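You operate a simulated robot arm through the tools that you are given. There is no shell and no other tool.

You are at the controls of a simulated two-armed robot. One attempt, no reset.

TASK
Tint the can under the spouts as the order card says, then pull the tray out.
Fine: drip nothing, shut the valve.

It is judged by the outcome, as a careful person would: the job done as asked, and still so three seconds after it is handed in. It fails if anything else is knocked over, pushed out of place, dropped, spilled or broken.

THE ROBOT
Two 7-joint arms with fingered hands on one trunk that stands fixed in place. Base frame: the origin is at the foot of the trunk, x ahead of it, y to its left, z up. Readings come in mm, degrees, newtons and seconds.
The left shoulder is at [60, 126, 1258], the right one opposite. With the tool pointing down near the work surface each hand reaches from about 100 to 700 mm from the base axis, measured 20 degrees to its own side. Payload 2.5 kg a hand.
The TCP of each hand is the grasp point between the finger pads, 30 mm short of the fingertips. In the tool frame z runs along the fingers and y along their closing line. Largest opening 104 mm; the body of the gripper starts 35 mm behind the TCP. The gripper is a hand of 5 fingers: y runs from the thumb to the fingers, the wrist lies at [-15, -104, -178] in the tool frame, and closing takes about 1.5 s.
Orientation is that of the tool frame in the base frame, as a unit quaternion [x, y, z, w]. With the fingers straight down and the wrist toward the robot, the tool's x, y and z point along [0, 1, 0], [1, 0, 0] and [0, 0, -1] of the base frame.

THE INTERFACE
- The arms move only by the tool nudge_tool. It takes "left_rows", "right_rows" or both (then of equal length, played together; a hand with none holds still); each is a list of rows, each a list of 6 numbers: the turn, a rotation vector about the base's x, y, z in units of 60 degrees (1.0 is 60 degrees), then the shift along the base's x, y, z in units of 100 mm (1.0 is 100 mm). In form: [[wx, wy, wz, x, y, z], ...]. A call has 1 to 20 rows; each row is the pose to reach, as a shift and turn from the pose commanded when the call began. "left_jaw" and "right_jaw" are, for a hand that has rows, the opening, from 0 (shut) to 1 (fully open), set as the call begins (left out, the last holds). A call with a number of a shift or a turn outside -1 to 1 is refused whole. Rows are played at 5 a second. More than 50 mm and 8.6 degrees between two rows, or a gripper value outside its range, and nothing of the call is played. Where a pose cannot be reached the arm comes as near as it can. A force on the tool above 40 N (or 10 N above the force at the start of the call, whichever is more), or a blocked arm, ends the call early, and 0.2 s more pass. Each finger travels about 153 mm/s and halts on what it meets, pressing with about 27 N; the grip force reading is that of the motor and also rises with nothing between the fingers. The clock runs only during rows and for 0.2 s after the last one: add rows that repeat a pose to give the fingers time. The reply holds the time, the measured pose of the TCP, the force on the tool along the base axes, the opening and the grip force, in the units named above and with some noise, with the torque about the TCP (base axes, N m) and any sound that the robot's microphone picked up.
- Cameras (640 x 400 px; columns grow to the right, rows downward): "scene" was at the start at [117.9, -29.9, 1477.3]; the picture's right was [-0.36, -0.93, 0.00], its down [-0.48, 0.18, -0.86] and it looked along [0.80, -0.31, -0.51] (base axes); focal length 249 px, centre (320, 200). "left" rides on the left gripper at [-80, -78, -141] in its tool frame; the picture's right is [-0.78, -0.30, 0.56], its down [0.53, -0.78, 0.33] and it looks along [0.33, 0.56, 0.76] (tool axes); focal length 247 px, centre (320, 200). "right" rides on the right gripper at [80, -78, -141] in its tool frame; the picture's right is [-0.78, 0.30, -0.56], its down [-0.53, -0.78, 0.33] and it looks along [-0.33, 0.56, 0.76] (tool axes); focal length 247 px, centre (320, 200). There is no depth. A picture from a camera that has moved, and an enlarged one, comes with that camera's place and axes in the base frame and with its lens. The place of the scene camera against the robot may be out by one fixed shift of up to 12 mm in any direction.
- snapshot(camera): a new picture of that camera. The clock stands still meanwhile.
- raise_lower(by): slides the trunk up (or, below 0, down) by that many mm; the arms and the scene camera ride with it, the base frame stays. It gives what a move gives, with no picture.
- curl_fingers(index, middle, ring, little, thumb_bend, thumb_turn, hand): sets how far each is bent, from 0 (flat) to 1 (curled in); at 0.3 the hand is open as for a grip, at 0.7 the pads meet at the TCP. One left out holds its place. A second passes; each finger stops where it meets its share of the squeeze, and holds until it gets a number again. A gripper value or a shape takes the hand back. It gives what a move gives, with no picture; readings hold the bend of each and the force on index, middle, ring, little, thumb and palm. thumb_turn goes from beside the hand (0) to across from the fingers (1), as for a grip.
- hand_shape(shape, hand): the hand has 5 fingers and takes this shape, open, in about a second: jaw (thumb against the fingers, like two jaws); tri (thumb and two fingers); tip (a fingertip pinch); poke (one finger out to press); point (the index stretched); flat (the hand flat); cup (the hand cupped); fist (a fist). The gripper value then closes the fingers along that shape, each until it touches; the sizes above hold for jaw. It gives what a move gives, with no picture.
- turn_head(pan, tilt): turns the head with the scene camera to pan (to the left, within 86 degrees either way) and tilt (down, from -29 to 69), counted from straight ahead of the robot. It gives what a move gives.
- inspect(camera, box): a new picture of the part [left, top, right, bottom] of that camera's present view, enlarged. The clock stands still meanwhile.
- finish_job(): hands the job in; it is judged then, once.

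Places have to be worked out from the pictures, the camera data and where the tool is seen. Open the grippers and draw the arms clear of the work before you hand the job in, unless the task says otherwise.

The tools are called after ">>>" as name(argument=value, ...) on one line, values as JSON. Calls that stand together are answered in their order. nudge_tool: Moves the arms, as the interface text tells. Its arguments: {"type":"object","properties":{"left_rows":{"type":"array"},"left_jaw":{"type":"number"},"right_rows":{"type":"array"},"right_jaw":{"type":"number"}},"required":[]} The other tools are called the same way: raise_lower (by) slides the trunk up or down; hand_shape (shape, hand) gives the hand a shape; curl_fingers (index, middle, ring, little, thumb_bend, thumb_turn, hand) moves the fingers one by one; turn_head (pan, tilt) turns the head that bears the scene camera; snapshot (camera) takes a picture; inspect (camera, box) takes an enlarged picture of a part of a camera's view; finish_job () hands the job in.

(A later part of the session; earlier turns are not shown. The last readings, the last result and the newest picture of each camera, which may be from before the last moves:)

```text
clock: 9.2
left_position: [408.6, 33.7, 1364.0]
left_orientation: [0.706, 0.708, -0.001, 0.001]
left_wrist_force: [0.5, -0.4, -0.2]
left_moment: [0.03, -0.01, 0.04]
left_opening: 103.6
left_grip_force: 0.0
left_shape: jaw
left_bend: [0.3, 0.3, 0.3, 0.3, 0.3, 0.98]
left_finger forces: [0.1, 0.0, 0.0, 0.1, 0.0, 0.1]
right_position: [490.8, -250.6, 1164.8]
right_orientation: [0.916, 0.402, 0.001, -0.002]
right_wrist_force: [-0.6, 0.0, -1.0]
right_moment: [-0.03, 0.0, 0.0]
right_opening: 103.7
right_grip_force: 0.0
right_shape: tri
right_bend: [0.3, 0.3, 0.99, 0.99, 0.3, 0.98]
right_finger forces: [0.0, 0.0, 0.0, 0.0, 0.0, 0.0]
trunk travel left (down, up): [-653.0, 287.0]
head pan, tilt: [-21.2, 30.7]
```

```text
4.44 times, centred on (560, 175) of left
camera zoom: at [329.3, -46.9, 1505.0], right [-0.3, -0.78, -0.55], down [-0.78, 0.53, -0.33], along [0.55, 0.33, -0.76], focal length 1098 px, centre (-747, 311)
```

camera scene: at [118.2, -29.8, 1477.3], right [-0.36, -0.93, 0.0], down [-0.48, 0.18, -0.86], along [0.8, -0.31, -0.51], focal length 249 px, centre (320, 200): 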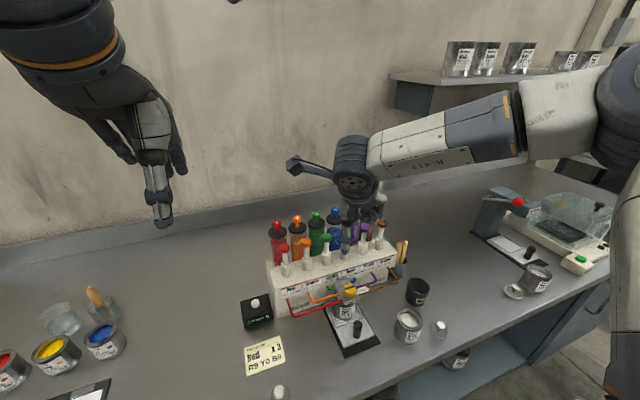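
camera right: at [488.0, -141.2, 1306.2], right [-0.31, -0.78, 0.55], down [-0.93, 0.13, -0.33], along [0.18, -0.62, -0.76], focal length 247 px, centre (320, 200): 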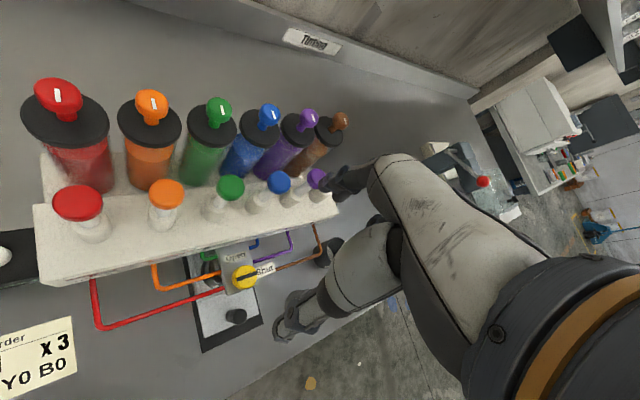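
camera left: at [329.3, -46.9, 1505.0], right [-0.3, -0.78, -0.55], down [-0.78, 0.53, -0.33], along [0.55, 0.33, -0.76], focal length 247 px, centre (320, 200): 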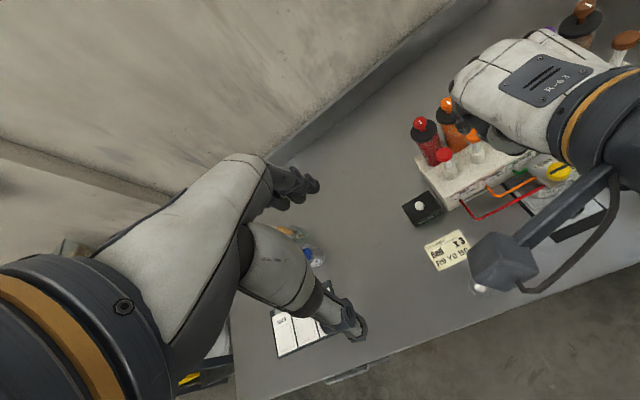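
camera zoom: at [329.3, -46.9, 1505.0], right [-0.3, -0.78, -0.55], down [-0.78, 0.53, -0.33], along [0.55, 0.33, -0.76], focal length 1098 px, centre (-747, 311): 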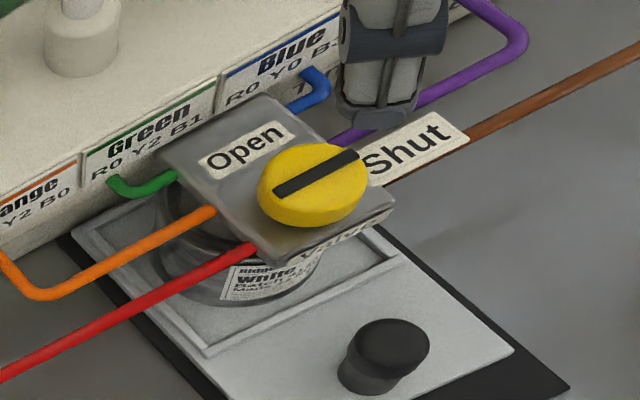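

The bar's pointer end touches Shut. Knob top centre is about (483,-253,969), ~32 mm wide and ~16 mm tall. I'll partly close the tri grip in the air to see fingertip geometry at that width.

>>> nudge_tool(right_rows=[[0, 0, 0, 0, 0, 0], [0, 0, 0, 0, 0, 0], [0, 0, 0, 0, 0, 0], [0, 0, 0, 0, 0, 0], [0, 0, 0, 0, 0, 0]], right_jaw=0.45)

>>> inspect(camera="right", box=[250, 140, 410, 340])

>>> inspect(camera="scene", box=[310, 160, 430, 280])

>>> inspect(camera="left", box=[500, 0, 640, 180])

```text
clock: 10.4
left_position: [408.4, 33.1, 1363.2]
left_orientation: [0.707, 0.708, 0.0, 0.001]
left_wrist_force: [-0.9, -0.1, 0.8]
left_moment: [-0.01, 0.0, -0.02]
left_opening: 103.7
left_grip_force: 0.0
left_shape: jaw
left_bend: [0.3, 0.3, 0.3, 0.3, 0.3, 0.98]
left_finger forces: [0.0, 0.1, 0.0, 0.0, 0.0, 0.0]
right_position: [490.9, -250.0, 1163.4]
right_orientation: [0.915, 0.403, 0.001, -0.003]
right_wrist_force: [-0.1, 1.0, -0.6]
right_moment: [-0.02, 0.02, 0.0]
right_opening: 47.5
right_grip_force: 0.0
right_shape: tri
right_bend: [0.74, 0.47, 0.99, 0.99, 0.71, 1.0]
right_finger forces: [0.0, 0.0, 0.0, 0.0, 0.1, 0.0]
trunk travel left (down, up): [-653.0, 287.0]
head pan, tilt: [-21.2, 30.7]
```

```text
2.00 times, centred on (330, 240) of right
camera zoom: at [487.6, -141.2, 1306.3], right [-0.3, -0.78, 0.55], down [-0.93, 0.13, -0.33], along [0.18, -0.62, -0.77], focal length 494 px, centre (300, 120)
```

zoom: 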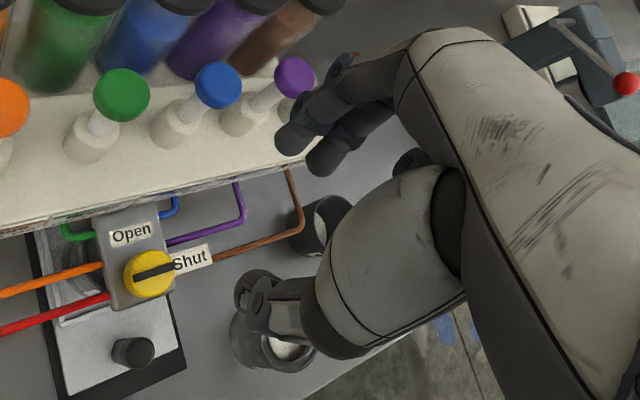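

```text
3.33 times, centred on (370, 220) of scene
camera zoom: at [118.0, -29.9, 1477.3], right [-0.36, -0.93, 0.0], down [-0.48, 0.18, -0.86], along [0.8, -0.31, -0.51], focal length 829 px, centre (153, 133)
```

zoom: 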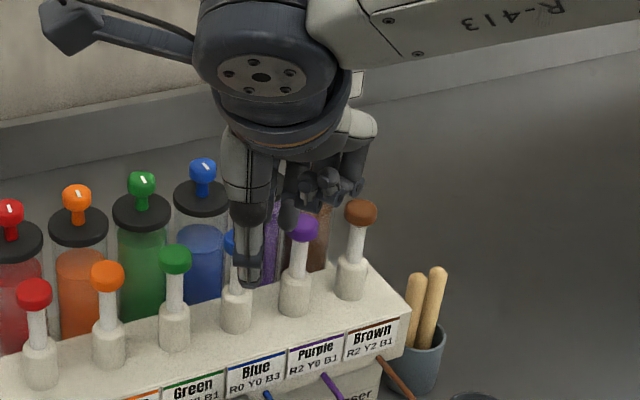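

```text
2.22 times, centred on (570, 90) of left
camera zoom: at [329.1, -47.0, 1505.0], right [-0.3, -0.78, -0.56], down [-0.78, 0.53, -0.33], along [0.55, 0.33, -0.76], focal length 549 px, centre (-236, 444)
```

zoom: 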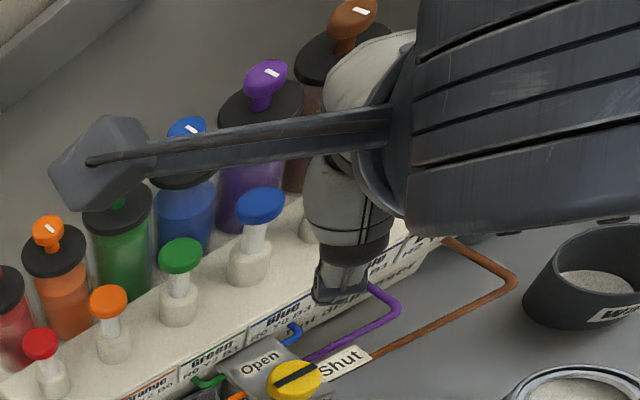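

At this width tips are symmetric, with grip centre about 7 mm to tool −x and curled fingers well above the tips. A turn from −75° to +15° would keep all fingers off the machine front (x≈527), so I'll test −75° in the air.

>>> nudge_tool(right_rows=[[0, 0, -0.13, 0, 0, 0], [0, 0, -0.26, 0, 0, 0], [0, 0, -0.39, 0, 0, 0], [0, 0, -0.54, 0, 0, 0]])

>>> snapshot(camera="scene")

>>> snapshot(camera="right")

```text
refused: row 4 steps farther than a row can; nothing moved
```

```text
taken
camera scene: at [118.0, -29.9, 1477.3], right [-0.36, -0.93, 0.0], down [-0.48, 0.18, -0.86], along [0.8, -0.31, -0.51], focal length 249 px, centre (320, 200)
```

scene: 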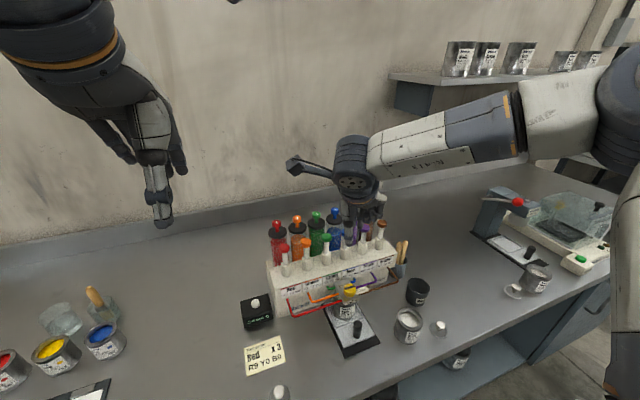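

```text
taken
camera right: at [487.6, -141.2, 1306.3], right [-0.3, -0.78, 0.55], down [-0.93, 0.13, -0.33], along [0.18, -0.62, -0.77], focal length 247 px, centre (320, 200)
```

right: 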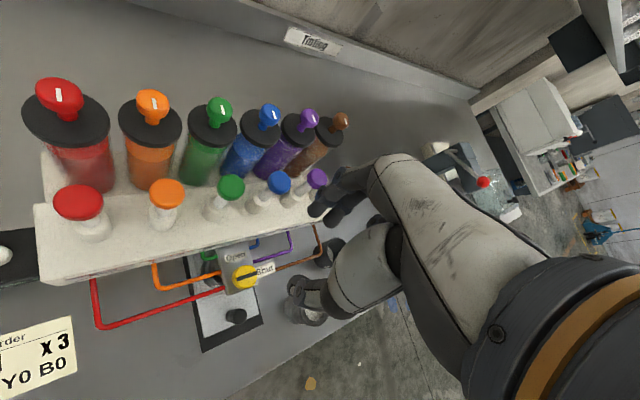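

One step exceeded the per-row turn limit; I'll repeat with smaller steps.

>>> nudge_tool(right_rows=[[0, 0, -0.11, 0, 0, 0], [0, 0, -0.22, 0, 0, 0], [0, 0, -0.33, 0, 0, 0], [0, 0, -0.44, 0, 0, 0], [0, 0, -0.54, 0, 0, 0]])

>>> snapshot(camera="scene")

>>> snapshot(camera="right")

```text
clock: 11.6
left_position: [407.2, 31.8, 1365.2]
left_orientation: [0.707, 0.707, -0.001, 0.0]
left_wrist_force: [-0.1, 0.1, -0.6]
left_moment: [-0.02, -0.03, 0.0]
left_opening: 103.7
left_grip_force: 0.0
left_shape: jaw
left_bend: [0.3, 0.3, 0.3, 0.3, 0.3, 0.98]
left_finger forces: [0.1, 0.1, 0.0, 0.0, 0.1, 0.0]
right_position: [490.9, -250.9, 1163.6]
right_orientation: [0.991, 0.132, 0.002, -0.002]
right_wrist_force: [-0.1, 0.0, 0.1]
right_moment: [0.02, -0.03, -0.03]
right_opening: 47.5
right_grip_force: 0.2
right_shape: tri
right_bend: [0.74, 0.47, 0.99, 0.99, 0.71, 1.0]
right_finger forces: [0.0, 0.1, 0.0, 0.0, 0.0, 0.0]
trunk travel left (down, up): [-653.0, 287.0]
head pan, tilt: [-21.2, 30.7]
```

```text
taken
camera scene: at [118.1, -29.9, 1477.3], right [-0.36, -0.93, 0.0], down [-0.48, 0.18, -0.86], along [0.8, -0.31, -0.51], focal length 249 px, centre (320, 200)
```

scene: 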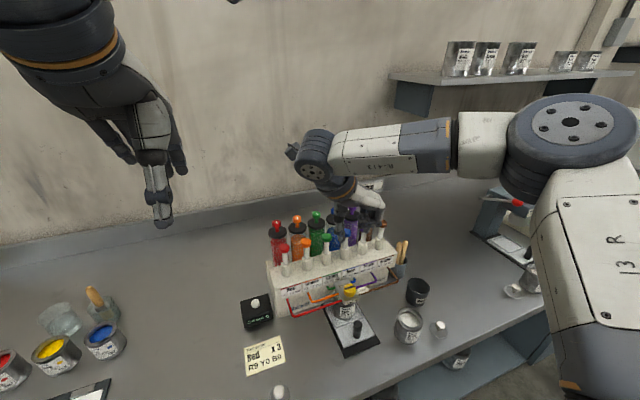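

```text
taken
camera right: at [547.8, -157.2, 1306.3], right [-0.67, -0.49, 0.55], down [-0.72, 0.61, -0.33], along [-0.18, -0.62, -0.76], focal length 247 px, centre (320, 200)
```

right: 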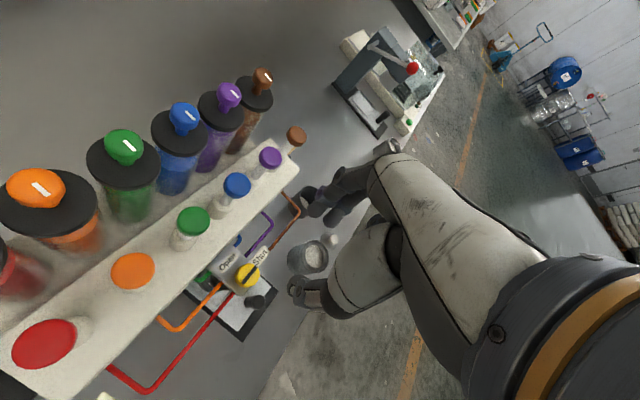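

−75° is reachable and the hand is already centred above the knob. I'll descend partway with the grip a bit wider and check clearances.

>>> nudge_tool(right_rows=[[0, 0, 0, 0, 0, -0.2], [0, 0, 0, 0, 0, -0.4], [0, 0, 0, 0, 0, -0.6], [0, 0, 0, 0, 0, -0.8], [0, 0, 0, 0, 0, -1.0]], right_jaw=0.6)

>>> snapshot(camera="scene")

>>> snapshot(camera="right")

>>> snapshot(camera="left")

```text
clock: 12.8
left_position: [407.4, 33.4, 1363.8]
left_orientation: [0.707, 0.708, -0.001, 0.0]
left_wrist_force: [0.4, 0.3, -0.6]
left_moment: [0.0, 0.01, 0.01]
left_opening: 103.6
left_grip_force: 0.1
left_shape: jaw
left_bend: [0.3, 0.3, 0.3, 0.3, 0.3, 0.98]
left_finger forces: [0.1, 0.0, 0.0, 0.1, 0.0, 0.0]
right_position: [489.5, -251.2, 1062.6]
right_orientation: [0.991, 0.132, 0.002, -0.003]
right_wrist_force: [0.1, -0.3, -0.9]
right_moment: [0.02, 0.01, 0.02]
right_opening: 61.9
right_grip_force: 0.1
right_shape: tri
right_bend: [0.74, 0.41, 0.99, 0.99, 0.65, 1.0]
right_finger forces: [0.0, 0.1, 0.0, 0.1, 0.0, 0.0]
trunk travel left (down, up): [-653.0, 287.0]
head pan, tilt: [-21.2, 30.7]
```

```text
taken
camera scene: at [118.1, -29.9, 1477.3], right [-0.36, -0.93, 0.0], down [-0.48, 0.18, -0.86], along [0.8, -0.31, -0.51], focal length 249 px, centre (320, 200)
```

scene: 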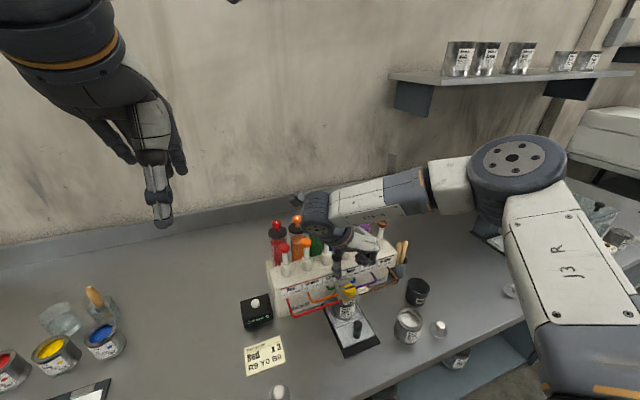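

```text
taken
camera right: at [545.8, -158.0, 1205.3], right [-0.67, -0.49, 0.55], down [-0.72, 0.61, -0.33], along [-0.17, -0.62, -0.77], focal length 247 px, centre (320, 200)
```

right: 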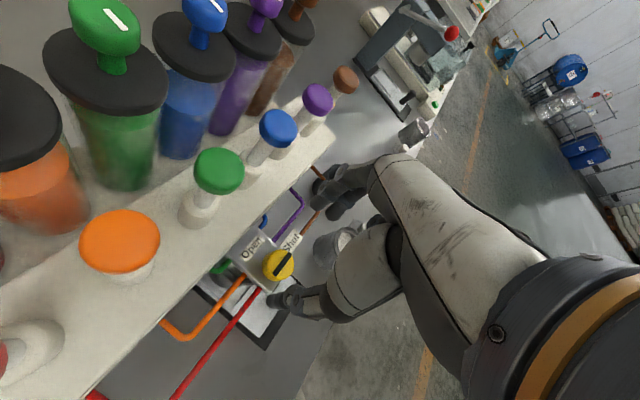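

```text
taken
camera left: at [329.3, -47.0, 1505.0], right [-0.3, -0.78, -0.56], down [-0.78, 0.53, -0.33], along [0.55, 0.33, -0.76], focal length 247 px, centre (320, 200)
```

left: 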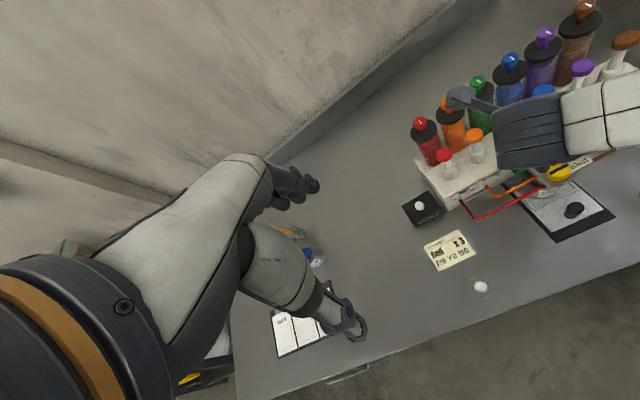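

Clear so far. I'll zoom the right camera to refine the knob-to-finger alignment.

>>> inspect(camera="right", box=[220, 150, 380, 350])

>>> inspect(camera="scene", box=[290, 200, 400, 310])

```text
2.00 times, centred on (300, 250) of right
camera zoom: at [545.8, -158.0, 1205.3], right [-0.67, -0.49, 0.55], down [-0.72, 0.61, -0.33], along [-0.17, -0.62, -0.77], focal length 494 px, centre (360, 100)
```

zoom: 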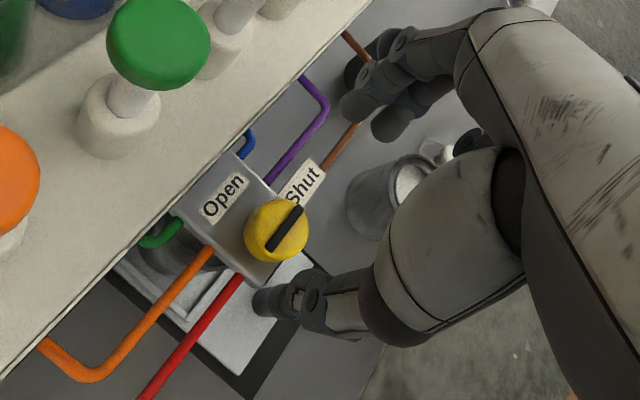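

```text
3.64 times, centred on (345, 255) of scene
camera zoom: at [118.1, -29.9, 1477.3], right [-0.36, -0.93, 0.0], down [-0.48, 0.18, -0.86], along [0.8, -0.31, -0.51], focal length 905 px, centre (229, 0)
```

zoom: 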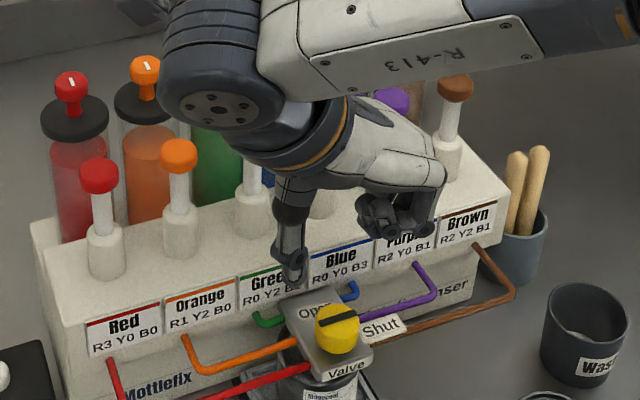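

Knob at (484,-253), centred between the fingers (tool x −6, y 0). Descending so the tips reach just above the valve block.

>>> nudge_tool(right_rows=[[0, 0, 0, 0, 0, -0.2], [0, 0, 0, 0, 0, -0.4], [0, 0, 0, 0, 0, -0.55], [0, 0, 0, 0, 0, -0.65], [0, 0, 0, 0, 0, -0.72]])

>>> inspect(camera="right", box=[220, 150, 380, 350])

>>> inspect(camera="scene", box=[290, 210, 400, 320])

>>> inspect(camera="left", box=[470, 70, 640, 240])

```text
clock: 14.0
left_position: [407.0, 32.1, 1364.7]
left_orientation: [0.707, 0.708, -0.001, 0.0]
left_wrist_force: [0.2, -0.3, 0.0]
left_moment: [-0.02, 0.01, -0.02]
left_opening: 103.6
left_grip_force: 0.1
left_shape: jaw
left_bend: [0.3, 0.3, 0.3, 0.3, 0.3, 0.98]
left_finger forces: [0.1, 0.0, 0.0, 0.0, 0.1, 0.1]
right_position: [471.6, -267.0, 1006.6]
right_orientation: [0.991, 0.133, 0.002, -0.003]
right_wrist_force: [-0.2, 0.0, -0.6]
right_moment: [0.04, 0.0, 0.0]
right_opening: 62.1
right_grip_force: 0.2
right_shape: tri
right_bend: [0.74, 0.41, 0.99, 0.99, 0.65, 1.0]
right_finger forces: [0.0, 0.1, 0.0, 0.1, 0.1, 0.1]
right hand out of reach, approached as far as the arm can: row 2, 3, 4, 5
trunk travel left (down, up): [-653.0, 287.0]
head pan, tilt: [-21.2, 30.7]
```

```text
2.00 times, centred on (300, 250) of right
camera zoom: at [527.9, -174.1, 1149.2], right [-0.67, -0.49, 0.55], down [-0.72, 0.61, -0.33], along [-0.17, -0.62, -0.77], focal length 494 px, centre (360, 100)
```

zoom: 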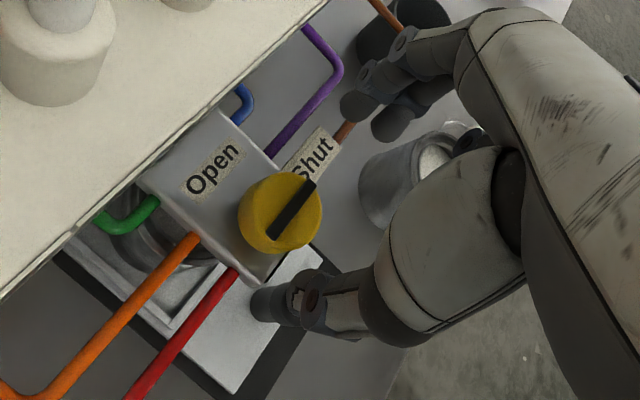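

```text
3.64 times, centred on (345, 265) of scene
camera zoom: at [118.0, -30.0, 1477.3], right [-0.36, -0.93, 0.0], down [-0.48, 0.18, -0.86], along [0.8, -0.31, -0.51], focal length 905 px, centre (229, -36)
```

zoom: 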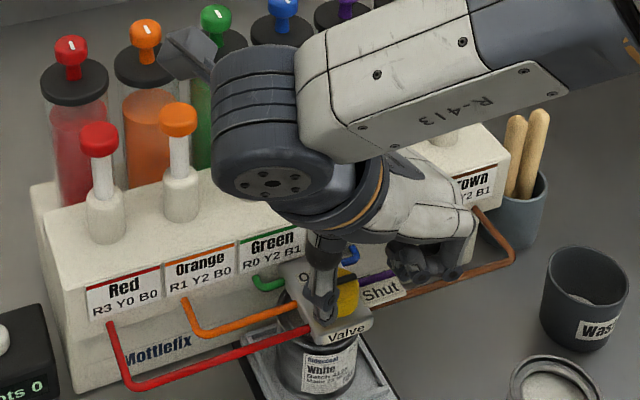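

```text
2.35 times, centred on (555, 155) of left
camera zoom: at [329.1, -47.1, 1505.0], right [-0.3, -0.78, -0.56], down [-0.78, 0.53, -0.33], along [0.55, 0.33, -0.76], focal length 581 px, centre (-233, 306)
```

zoom: 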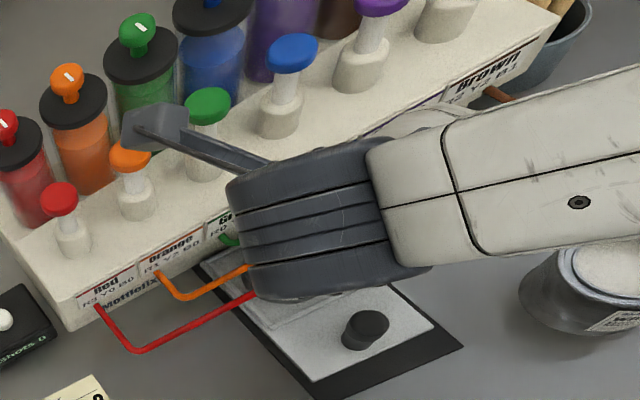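

The low pose is beyond a joint limit, though the same pose 75 mm higher was fine; lowering the trunk will carry the arm down in that good configuration. First I'll go back up and test the full +90° sweep in the air at that height.

>>> nudge_tool(right_rows=[[0, 0, 0, 0, 0, 0.2], [0, 0, 0, 0, 0, 0.4], [0, 0, 0, 0, 0, 0.6], [0, 0, 0, 0, 0, 0.75]])

>>> nudge_tool(right_rows=[[0, 0, 0.125, 0, 0, 0], [0, 0, 0.25, 0, 0, 0], [0, 0, 0.375, 0, 0, 0], [0, 0, 0.5, 0, 0, 0], [0, 0, 0.625, 0, 0, 0], [0, 0, 0.75, 0, 0, 0]])

>>> nudge_tool(right_rows=[[0, 0, 0.125, 0, 0, 0], [0, 0, 0.25, 0, 0, 0], [0, 0, 0.375, 0, 0, 0], [0, 0, 0.5, 0, 0, 0], [0, 0, 0.625, 0, 0, 0], [0, 0, 0.75, 0, 0, 0]])

>>> snapshot(camera="scene")

```text
clock: 15.0
left_position: [406.7, 32.3, 1364.6]
left_orientation: [0.707, 0.708, -0.001, 0.0]
left_wrist_force: [0.4, -0.4, 0.1]
left_moment: [0.01, -0.01, -0.02]
left_opening: 103.4
left_grip_force: 0.1
left_shape: jaw
left_bend: [0.3, 0.3, 0.3, 0.3, 0.3, 0.98]
left_finger forces: [0.0, 0.0, 0.0, 0.0, 0.0, 0.1]
right_position: [475.1, -266.1, 1083.5]
right_orientation: [0.991, 0.132, 0.001, -0.003]
right_wrist_force: [0.0, 0.7, -0.7]
right_moment: [0.0, -0.03, 0.03]
right_opening: 62.2
right_grip_force: 0.0
right_shape: tri
right_bend: [0.74, 0.41, 0.99, 0.99, 0.65, 1.0]
right_finger forces: [0.0, 0.0, 0.1, 0.0, 0.0, 0.1]
trunk travel left (down, up): [-653.0, 287.0]
head pan, tilt: [-21.2, 30.7]
```

```text
clock: 16.4
left_position: [406.9, 33.2, 1363.2]
left_orientation: [0.706, 0.708, -0.001, 0.001]
left_wrist_force: [0.5, -0.4, 0.3]
left_moment: [0.0, 0.02, -0.01]
left_opening: 103.7
left_grip_force: 0.0
left_shape: jaw
left_bend: [0.3, 0.3, 0.3, 0.3, 0.3, 0.98]
left_finger forces: [0.1, 0.0, 0.0, 0.1, 0.0, 0.0]
right_position: [473.4, -266.4, 1083.5]
right_orientation: [0.864, 0.503, 0.001, -0.004]
right_wrist_force: [0.0, -0.8, -0.2]
right_moment: [0.0, 0.05, 0.01]
right_opening: 62.1
right_grip_force: 0.1
right_shape: tri
right_bend: [0.74, 0.41, 0.99, 0.99, 0.65, 1.0]
right_finger forces: [0.1, 0.1, 0.0, 0.0, 0.0, 0.0]
trunk travel left (down, up): [-653.0, 287.0]
head pan, tilt: [-21.2, 30.7]
```

```text
clock: 17.8
left_position: [406.1, 32.6, 1362.9]
left_orientation: [0.706, 0.708, 0.0, 0.001]
left_wrist_force: [0.1, 0.0, 0.4]
left_moment: [0.0, 0.04, 0.0]
left_opening: 104.1
left_grip_force: 0.0
left_shape: jaw
left_bend: [0.3, 0.3, 0.3, 0.3, 0.3, 0.98]
left_finger forces: [0.0, 0.0, 0.1, 0.0, 0.1, 0.0]
right_position: [474.5, -267.3, 1083.5]
right_orientation: [0.607, 0.795, 0.0, -0.003]
right_wrist_force: [0.0, 0.3, 0.1]
right_moment: [-0.01, -0.02, 0.01]
right_opening: 62.3
right_grip_force: 0.1
right_shape: tri
right_bend: [0.74, 0.41, 0.99, 0.99, 0.65, 1.0]
right_finger forces: [0.0, 0.1, 0.0, 0.0, 0.0, 0.1]
trunk travel left (down, up): [-653.0, 287.0]
head pan, tilt: [-21.2, 30.7]
```

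```text
taken
camera scene: at [118.0, -30.3, 1477.3], right [-0.36, -0.93, 0.0], down [-0.48, 0.19, -0.86], along [0.8, -0.31, -0.51], focal length 249 px, centre (320, 200)
```

scene: 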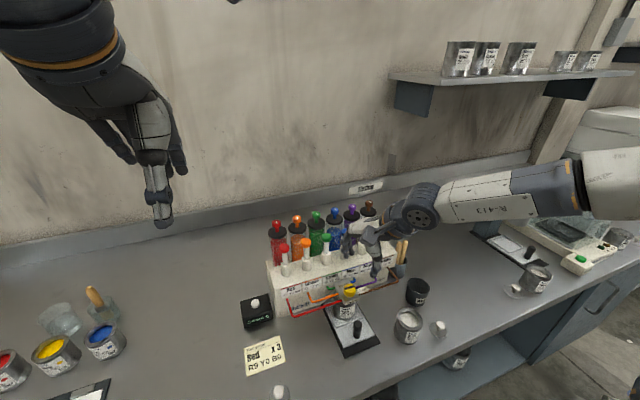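

The whole sweep works at this height. Now I'll return to −75°, recentre over the knob, and then let the trunk lower the arm.

>>> nudge_tool(right_rows=[[0, 0, -0.125, 0, 0, 0], [0, 0, -0.25, 0, 0, 0], [0, 0, -0.375, 0.05, 0.05, 0], [0, 0, -0.5, 0.1, 0.1, 0], [0, 0, -0.625, 0.13, 0.13, 0], [0, 0, -0.75, 0.155, 0.153, 0]])

>>> nudge_tool(right_rows=[[0, 0, -0.125, 0, 0, 0], [0, 0, -0.25, 0, 0, 0], [0, 0, -0.375, 0, 0, 0], [0, 0, -0.5, 0, 0, 0], [0, 0, -0.625, 0, 0, 0], [0, 0, -0.75, 0, 0, 0]])

>>> raise_lower(by=-50)

>>> inspect(camera="right", box=[220, 150, 380, 350])

```text
clock: 19.2
left_position: [406.7, 33.2, 1363.0]
left_orientation: [0.707, 0.708, -0.001, 0.0]
left_wrist_force: [-0.4, 0.1, 0.1]
left_moment: [0.0, 0.02, 0.0]
left_opening: 103.6
left_grip_force: 0.1
left_shape: jaw
left_bend: [0.3, 0.3, 0.3, 0.3, 0.3, 0.98]
left_finger forces: [0.0, 0.0, 0.1, 0.0, 0.0, 0.0]
right_position: [490.6, -251.1, 1082.3]
right_orientation: [0.865, 0.501, 0.001, -0.003]
right_wrist_force: [0.1, 0.9, 0.4]
right_moment: [-0.01, 0.04, 0.0]
right_opening: 62.0
right_grip_force: 0.0
right_shape: tri
right_bend: [0.74, 0.41, 0.99, 0.99, 0.65, 1.0]
right_finger forces: [0.1, 0.1, 0.0, 0.1, 0.0, 0.0]
trunk travel left (down, up): [-653.0, 287.0]
head pan, tilt: [-21.2, 30.7]
```

```text
clock: 20.6
left_position: [407.1, 33.4, 1364.4]
left_orientation: [0.706, 0.708, -0.001, 0.0]
left_wrist_force: [-0.1, -0.1, -0.9]
left_moment: [-0.03, -0.01, -0.01]
left_opening: 103.5
left_grip_force: 0.0
left_shape: jaw
left_bend: [0.3, 0.3, 0.3, 0.3, 0.3, 0.98]
left_finger forces: [0.0, 0.0, 0.0, 0.0, 0.0, 0.0]
right_position: [490.3, -250.6, 1082.7]
right_orientation: [0.991, 0.13, 0.001, -0.002]
right_wrist_force: [0.0, -0.3, -0.3]
right_moment: [0.02, -0.03, -0.06]
right_opening: 62.0
right_grip_force: 0.0
right_shape: tri
right_bend: [0.74, 0.41, 0.99, 0.99, 0.65, 1.0]
right_finger forces: [0.0, 0.0, 0.1, 0.1, 0.1, 0.0]
trunk travel left (down, up): [-653.0, 287.0]
head pan, tilt: [-21.2, 30.7]
```

```text
clock: 21.6
left_position: [406.8, 32.6, 1312.7]
left_orientation: [0.707, 0.708, -0.001, 0.001]
left_wrist_force: [-0.2, -0.1, -0.5]
left_moment: [0.03, 0.01, 0.01]
left_opening: 103.6
left_grip_force: 0.1
left_shape: jaw
left_bend: [0.3, 0.3, 0.3, 0.3, 0.3, 0.98]
left_finger forces: [0.0, 0.1, 0.1, 0.1, 0.0, 0.0]
right_position: [490.0, -250.2, 1032.1]
right_orientation: [0.991, 0.131, 0.003, -0.002]
right_wrist_force: [0.2, 0.2, -0.2]
right_moment: [0.04, 0.0, 0.01]
right_opening: 61.9
right_grip_force: 0.0
right_shape: tri
right_bend: [0.74, 0.41, 0.99, 0.99, 0.65, 1.0]
right_finger forces: [0.0, 0.1, 0.0, 0.0, 0.0, 0.0]
trunk travel left (down, up): [-603.0, 337.0]
head pan, tilt: [-21.2, 30.7]
```

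```text
2.00 times, centred on (300, 250) of right
camera zoom: at [546.7, -157.9, 1175.4], right [-0.67, -0.49, 0.55], down [-0.72, 0.61, -0.33], along [-0.17, -0.62, -0.77], focal length 494 px, centre (360, 100)
```

zoom: 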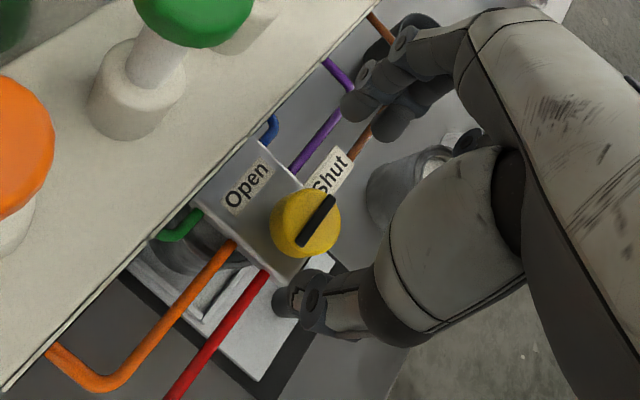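

Alignment holds (knob at tool −6, 0). Lowering another 42 mm to bring the tips around the knob.

>>> raise_lower(by=-42)

>>> inspect(camera="right", box=[220, 150, 380, 350])

>>> inspect(camera="scene", box=[280, 180, 400, 300])

>>> inspect(camera="left", box=[460, 70, 640, 250])

```text
clock: 22.4
left_position: [406.9, 33.8, 1271.7]
left_orientation: [0.707, 0.708, 0.0, 0.0]
left_wrist_force: [-0.1, 0.5, -0.9]
left_moment: [-0.01, -0.01, -0.02]
left_opening: 103.6
left_grip_force: 0.0
left_shape: jaw
left_bend: [0.3, 0.3, 0.3, 0.3, 0.3, 0.98]
left_finger forces: [0.0, 0.0, 0.1, 0.0, 0.0, 0.1]
right_position: [489.2, -251.4, 990.5]
right_orientation: [0.991, 0.132, 0.003, -0.002]
right_wrist_force: [0.2, -0.4, 0.4]
right_moment: [0.0, 0.0, -0.01]
right_opening: 62.2
right_grip_force: 0.0
right_shape: tri
right_bend: [0.74, 0.41, 0.99, 0.99, 0.65, 1.0]
right_finger forces: [0.1, 0.1, 0.0, 0.0, 0.1, 0.0]
trunk travel left (down, up): [-561.0, 379.0]
head pan, tilt: [-21.2, 30.7]
```

```text
2.00 times, centred on (300, 250) of right
camera zoom: at [546.7, -157.9, 1133.4], right [-0.67, -0.49, 0.55], down [-0.72, 0.61, -0.33], along [-0.17, -0.62, -0.77], focal length 494 px, centre (360, 100)
```

zoom: 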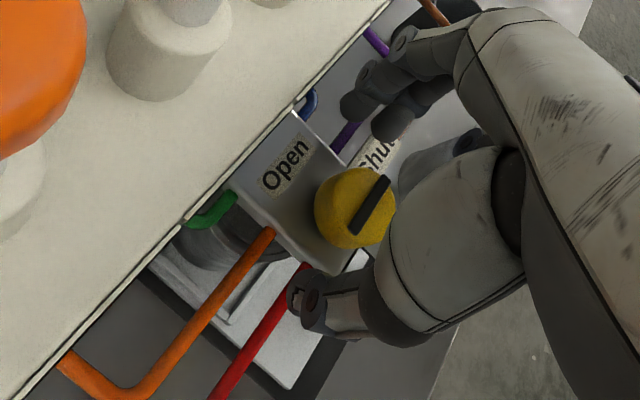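

```text
3.33 times, centred on (340, 240) of scene
camera zoom: at [117.8, -29.8, 1385.3], right [-0.36, -0.93, 0.0], down [-0.48, 0.18, -0.86], along [0.8, -0.31, -0.51], focal length 829 px, centre (253, 67)
```

zoom: 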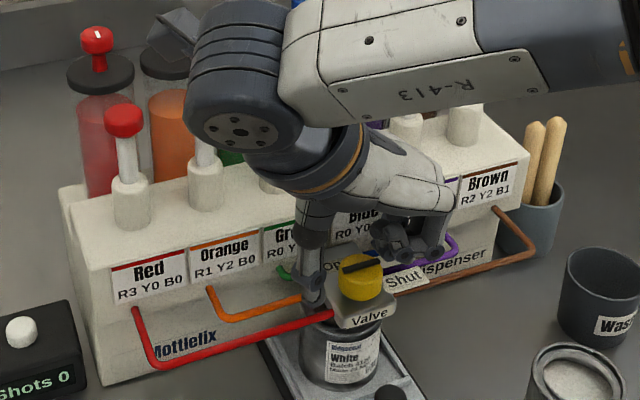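

```text
2.22 times, centred on (550, 160) of left
camera zoom: at [328.9, -46.9, 1413.1], right [-0.3, -0.78, -0.56], down [-0.78, 0.53, -0.33], along [0.56, 0.33, -0.76], focal length 549 px, centre (-191, 289)
```

zoom: 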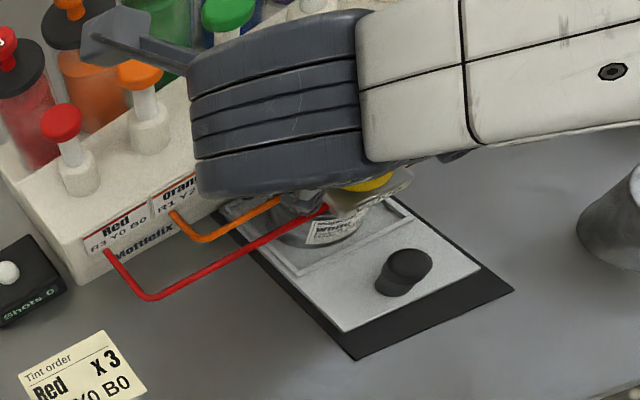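

The thumb tip looks close to the block's side and the red tube. I'll zoom in to judge its height before closing.

>>> inspect(camera="scene", box=[325, 235, 375, 285])

>>> inspect(camera="right", box=[280, 220, 340, 280])

>>> inspect(camera="right", box=[270, 250, 340, 320])

```text
8.00 times, centred on (350, 260) of scene
camera zoom: at [117.8, -29.8, 1385.3], right [-0.36, -0.93, 0.0], down [-0.48, 0.18, -0.86], along [0.8, -0.31, -0.51], focal length 1990 px, centre (80, -280)
```

zoom: 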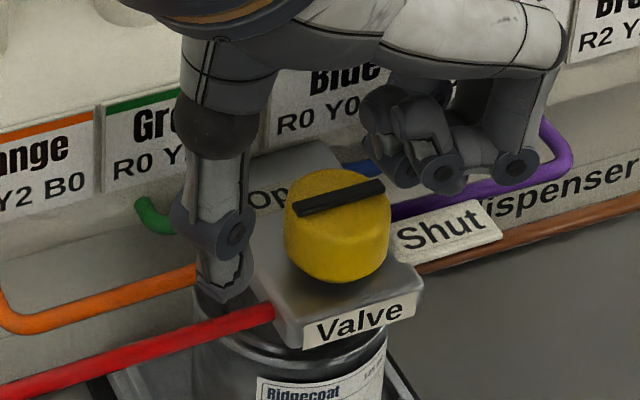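

```text
6.67 times, centred on (310, 250) of right
camera zoom: at [546.7, -157.9, 1133.4], right [-0.67, -0.49, 0.55], down [-0.72, 0.61, -0.33], along [-0.17, -0.62, -0.77], focal length 1646 px, centre (387, -133)
```

zoom: 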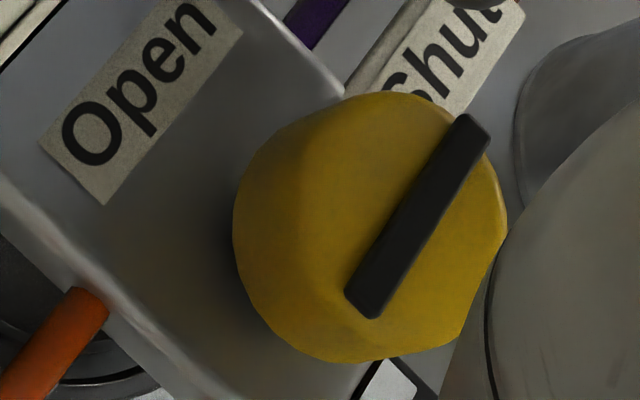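

```text
5.71 times, centred on (305, 285) of right
camera zoom: at [546.7, -157.9, 1133.4], right [-0.67, -0.49, 0.55], down [-0.72, 0.61, -0.33], along [-0.17, -0.62, -0.77], focal length 1411 px, centre (406, -286)
```

zoom: 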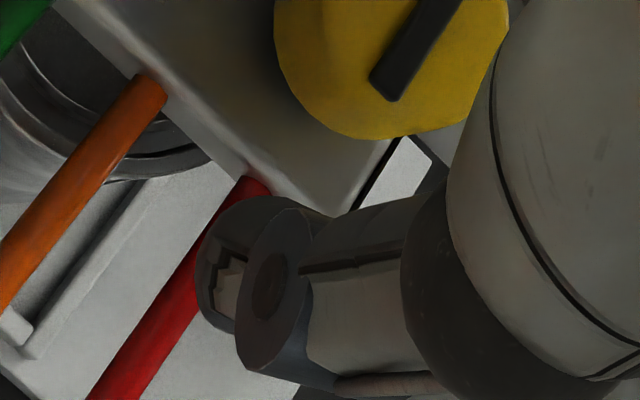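

The thumb tip is at about z 953, level with the block top, so I'll raise slightly before closing. I also want to check the index/middle tips since the bend readings differ (0.74 vs 0.41).

>>> inspect(camera="right", box=[300, 140, 370, 240])

>>> inspect(camera="scene", box=[360, 225, 410, 275])

```text
4.00 times, centred on (335, 190) of right
camera zoom: at [546.7, -157.9, 1133.4], right [-0.67, -0.49, 0.55], down [-0.72, 0.61, -0.33], along [-0.17, -0.62, -0.77], focal length 988 px, centre (260, 240)
```

zoom: 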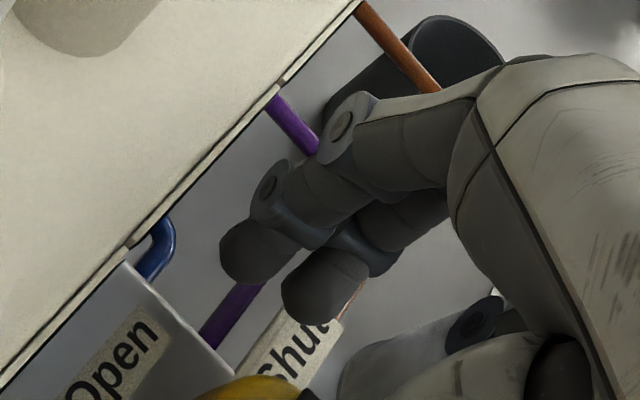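

```text
8.00 times, centred on (385, 250) of scene
camera zoom: at [117.8, -29.8, 1385.3], right [-0.36, -0.93, 0.0], down [-0.48, 0.18, -0.86], along [0.8, -0.31, -0.51], focal length 1990 px, centre (-200, -200)
```

zoom: 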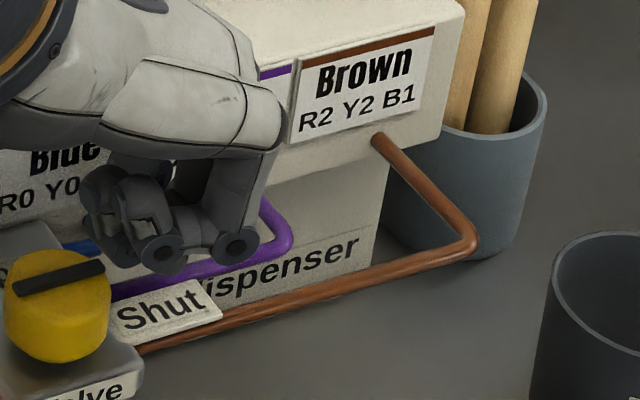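

Index and middle are side by side as desired, and the curled fingers are ~40 mm above the tips. I'll raise 5 mm and close onto the knob.

>>> nudge_tool(right_rows=[[0, 0, 0, 0, 0, 0.03], [0, 0, 0, 0, 0, 0.05]])

>>> nudge_tool(right_rows=[[0, 0, 0, 0, 0, 0], [0, 0, 0, 0, 0, 0], [0, 0, 0, 0, 0, 0], [0, 0, 0, 0, 0, 0], [0, 0, 0, 0, 0, 0], [0, 0, 0, 0, 0, 0], [0, 0, 0, 0, 0, 0]], right_jaw=0.0)

>>> inspect(camera="right", box=[260, 180, 360, 300])

>>> inspect(camera="scene", box=[325, 235, 375, 285])

```text
clock: 23.0
left_position: [407.5, 32.6, 1271.0]
left_orientation: [0.706, 0.708, 0.0, 0.001]
left_wrist_force: [-0.1, 0.2, 0.1]
left_moment: [0.01, -0.03, 0.0]
left_opening: 103.6
left_grip_force: 0.2
left_shape: jaw
left_bend: [0.3, 0.3, 0.3, 0.3, 0.3, 0.98]
left_finger forces: [0.1, 0.0, 0.0, 0.0, 0.0, 0.0]
right_position: [491.3, -250.9, 996.1]
right_orientation: [0.991, 0.132, 0.003, -0.002]
right_wrist_force: [-0.3, 0.2, 0.9]
right_moment: [-0.01, 0.01, 0.04]
right_opening: 61.9
right_grip_force: 0.1
right_shape: tri
right_bend: [0.74, 0.41, 0.99, 0.99, 0.65, 1.0]
right_finger forces: [0.0, 0.0, 0.1, 0.0, 0.0, 0.2]
trunk travel left (down, up): [-561.0, 379.0]
head pan, tilt: [-21.2, 30.7]
```

```text
clock: 24.6
left_position: [407.9, 33.4, 1271.1]
left_orientation: [0.707, 0.708, -0.001, -0.001]
left_wrist_force: [0.0, -0.4, 0.5]
left_moment: [-0.03, -0.03, -0.01]
left_opening: 103.6
left_grip_force: 0.1
left_shape: jaw
left_bend: [0.3, 0.3, 0.3, 0.3, 0.3, 0.98]
left_finger forces: [0.0, 0.1, 0.0, 0.0, 0.1, 0.1]
right_position: [492.3, -250.7, 996.4]
right_orientation: [0.991, 0.132, 0.0, -0.003]
right_wrist_force: [5.9, 4.7, -2.0]
right_moment: [0.08, -0.14, 0.06]
right_opening: 16.8
right_grip_force: 27.2
right_shape: tri
right_bend: [0.7, 0.61, 1.0, 1.0, 0.75, 1.0]
right_finger forces: [10.4, 13.0, 0.1, 0.0, 21.4, 0.0]
trunk travel left (down, up): [-561.0, 379.0]
head pan, tilt: [-21.2, 30.7]
```

```text
3.33 times, centred on (310, 240) of right
camera zoom: at [549.3, -157.2, 1138.3], right [-0.67, -0.49, 0.55], down [-0.72, 0.61, -0.33], along [-0.17, -0.62, -0.77], focal length 823 px, centre (353, 67)
```

zoom: 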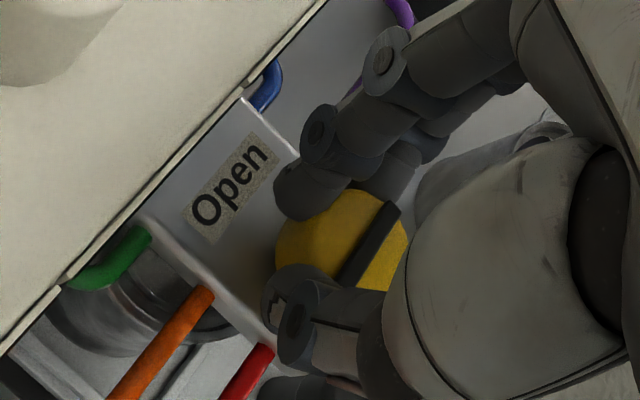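

```text
8.00 times, centred on (350, 260) of scene
camera zoom: at [118.9, -29.5, 1385.2], right [-0.36, -0.93, 0.0], down [-0.48, 0.18, -0.86], along [0.8, -0.31, -0.51], focal length 1990 px, centre (80, -280)
```

zoom: 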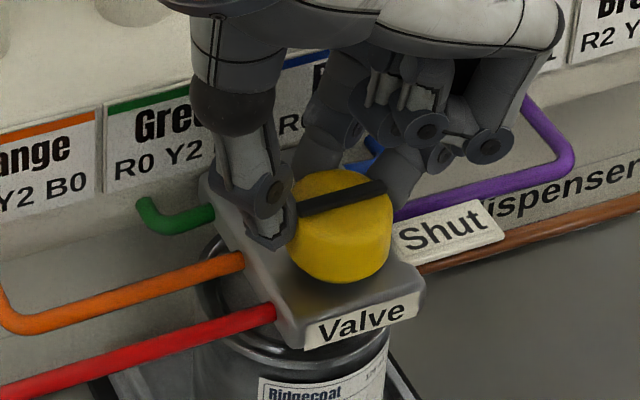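

The grip holds but sits on the machine-side half of the knob. I'll release, shift about 8 mm toward the robot, and grip again.

>>> nudge_tool(right_rows=[[0, 0, 0, 0, 0, 0], [0, 0, 0, 0, 0, 0], [0, 0, 0, 0, 0, 0], [0, 0, 0, -0.04, -0.01, 0], [0, 0, 0, -0.09, -0.02, 0]], right_jaw=0.6)

>>> nudge_tool(right_rows=[[0, 0, 0, 0, 0, 0], [0, 0, 0, 0, 0, 0], [0, 0, 0, 0, 0, 0], [0, 0, 0, 0, 0, 0], [0, 0, 0, 0, 0, 0], [0, 0, 0, 0, 0, 0], [0, 0, 0, 0, 0, 0]], right_jaw=0.0)

>>> inspect(camera="right", box=[260, 180, 360, 300])

>>> inspect(camera="scene", box=[325, 235, 375, 285])

```text
clock: 25.8
left_position: [406.2, 33.3, 1271.7]
left_orientation: [0.707, 0.708, -0.001, 0.0]
left_wrist_force: [0.5, 0.3, -0.5]
left_moment: [0.01, 0.0, 0.02]
left_opening: 103.8
left_grip_force: 0.0
left_shape: jaw
left_bend: [0.3, 0.3, 0.3, 0.3, 0.3, 0.98]
left_finger forces: [0.0, 0.0, 0.0, 0.0, 0.0, 0.1]
right_position: [481.6, -254.9, 995.2]
right_orientation: [0.991, 0.133, 0.001, -0.002]
right_wrist_force: [-0.3, 0.7, -0.3]
right_moment: [0.02, 0.0, 0.02]
right_opening: 62.3
right_grip_force: 0.1
right_shape: tri
right_bend: [0.74, 0.41, 0.99, 0.99, 0.65, 1.0]
right_finger forces: [0.0, 0.0, 0.0, 0.0, 0.1, 0.0]
trunk travel left (down, up): [-561.0, 379.0]
head pan, tilt: [-21.2, 30.7]
```

```text
clock: 27.4
left_position: [406.3, 32.9, 1271.3]
left_orientation: [0.707, 0.708, -0.001, 0.001]
left_wrist_force: [0.1, 0.0, -0.1]
left_moment: [0.0, 0.0, -0.02]
left_opening: 103.6
left_grip_force: 0.2
left_shape: jaw
left_bend: [0.3, 0.3, 0.3, 0.3, 0.3, 0.98]
left_finger forces: [0.0, 0.0, 0.0, 0.0, 0.0, 0.0]
right_position: [481.6, -254.4, 996.4]
right_orientation: [0.991, 0.133, 0.001, -0.002]
right_wrist_force: [-0.4, 1.0, -2.1]
right_moment: [0.04, -0.03, 0.0]
right_opening: 22.1
right_grip_force: 26.8
right_shape: tri
right_bend: [0.73, 0.63, 1.0, 1.0, 0.74, 1.0]
right_finger forces: [12.0, 11.2, 0.1, 0.0, 24.4, 0.0]
trunk travel left (down, up): [-561.0, 379.0]
head pan, tilt: [-21.2, 30.7]
```

```text
3.33 times, centred on (310, 240) of right
camera zoom: at [538.6, -160.0, 1138.7], right [-0.67, -0.49, 0.55], down [-0.72, 0.61, -0.33], along [-0.17, -0.62, -0.77], focal length 823 px, centre (353, 67)
```

zoom: 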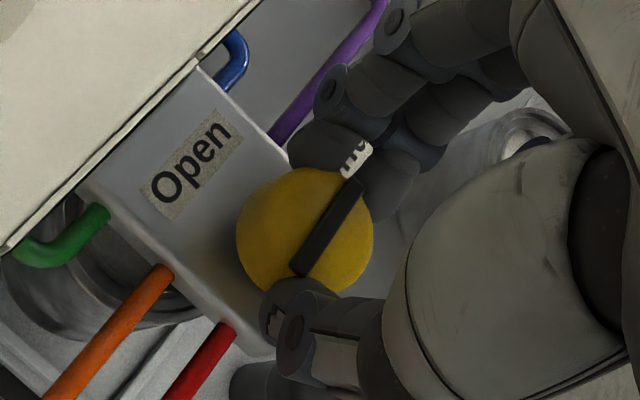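

```text
8.00 times, centred on (350, 260) of scene
camera zoom: at [118.1, -29.8, 1385.3], right [-0.36, -0.93, 0.0], down [-0.48, 0.18, -0.86], along [0.8, -0.31, -0.51], focal length 1990 px, centre (80, -280)
```

zoom: 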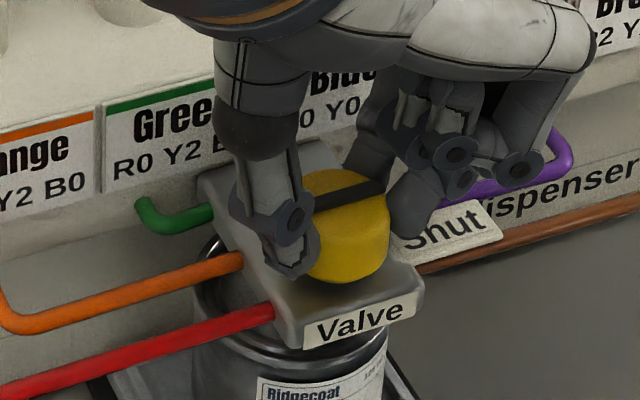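

A balanced tripod grip (12/11/24 N, no net side force). Now I'll turn the knob +45°, then check.

>>> nudge_tool(right_rows=[[0, 0, 0.09, 0.002, 0, 0], [0, 0, 0.18, 0.005, 0, 0], [0, 0, 0.27, 0.007, 0, 0], [0, 0, 0.36, 0.01, 0, 0], [0, 0, 0.45, 0.012, 0, 0], [0, 0, 0.55, 0.015, 0, 0], [0, 0, 0.65, 0.018, 0, 0], [0, 0, 0.75, 0.018, -0.005, 0]])

>>> inspect(camera="right", box=[240, 180, 360, 320])

>>> inspect(camera="scene", box=[315, 225, 385, 295])

```text
clock: 29.2
left_position: [408.3, 32.4, 1271.0]
left_orientation: [0.706, 0.708, -0.001, 0.0]
left_wrist_force: [0.4, 0.2, 1.0]
left_moment: [0.01, -0.02, -0.01]
left_opening: 103.3
left_grip_force: 0.0
left_shape: jaw
left_bend: [0.3, 0.3, 0.3, 0.3, 0.3, 0.98]
left_finger forces: [0.0, 0.0, 0.0, 0.0, 0.0, 0.0]
right_position: [483.3, -252.9, 995.5]
right_orientation: [0.864, 0.503, 0.002, -0.002]
right_wrist_force: [5.8, -2.8, 2.5]
right_moment: [-0.11, -0.26, -0.03]
right_opening: 21.7
right_grip_force: 27.7
right_shape: tri
right_bend: [0.73, 0.63, 1.0, 1.0, 0.74, 1.0]
right_finger forces: [15.1, 14.7, 0.0, 0.0, 23.4, 0.0]
trunk travel left (down, up): [-561.0, 379.0]
head pan, tilt: [-21.2, 30.7]
```

```text
2.86 times, centred on (300, 250) of right
camera zoom: at [455.9, -147.8, 1138.6], right [-0.13, -0.82, 0.55], down [-0.94, -0.08, -0.33], along [0.32, -0.56, -0.76], focal length 706 px, centre (377, 57)
```

zoom: 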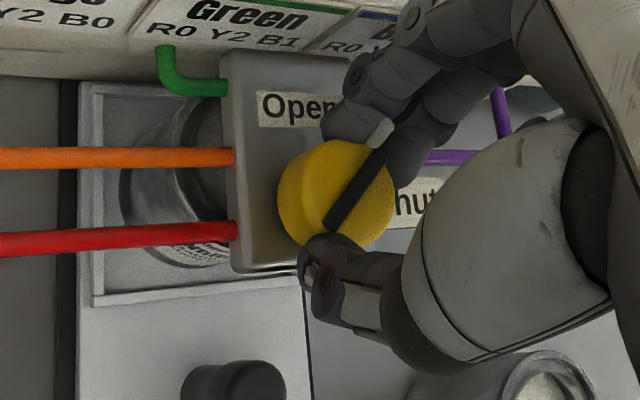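

```text
5.71 times, centred on (350, 260) of scene
camera zoom: at [118.4, -30.2, 1385.3], right [-0.36, -0.93, 0.0], down [-0.48, 0.18, -0.86], along [0.8, -0.31, -0.51], focal length 1422 px, centre (149, -143)
```

zoom: 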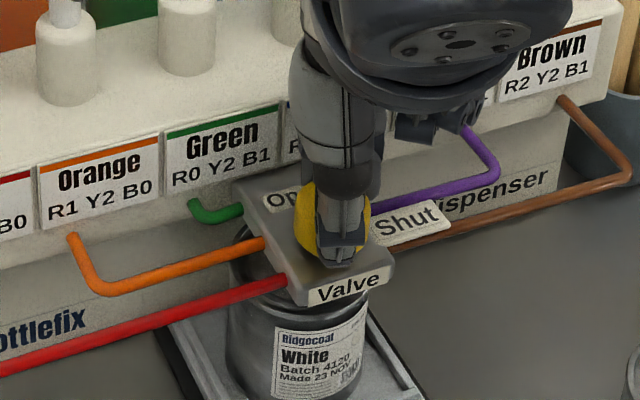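

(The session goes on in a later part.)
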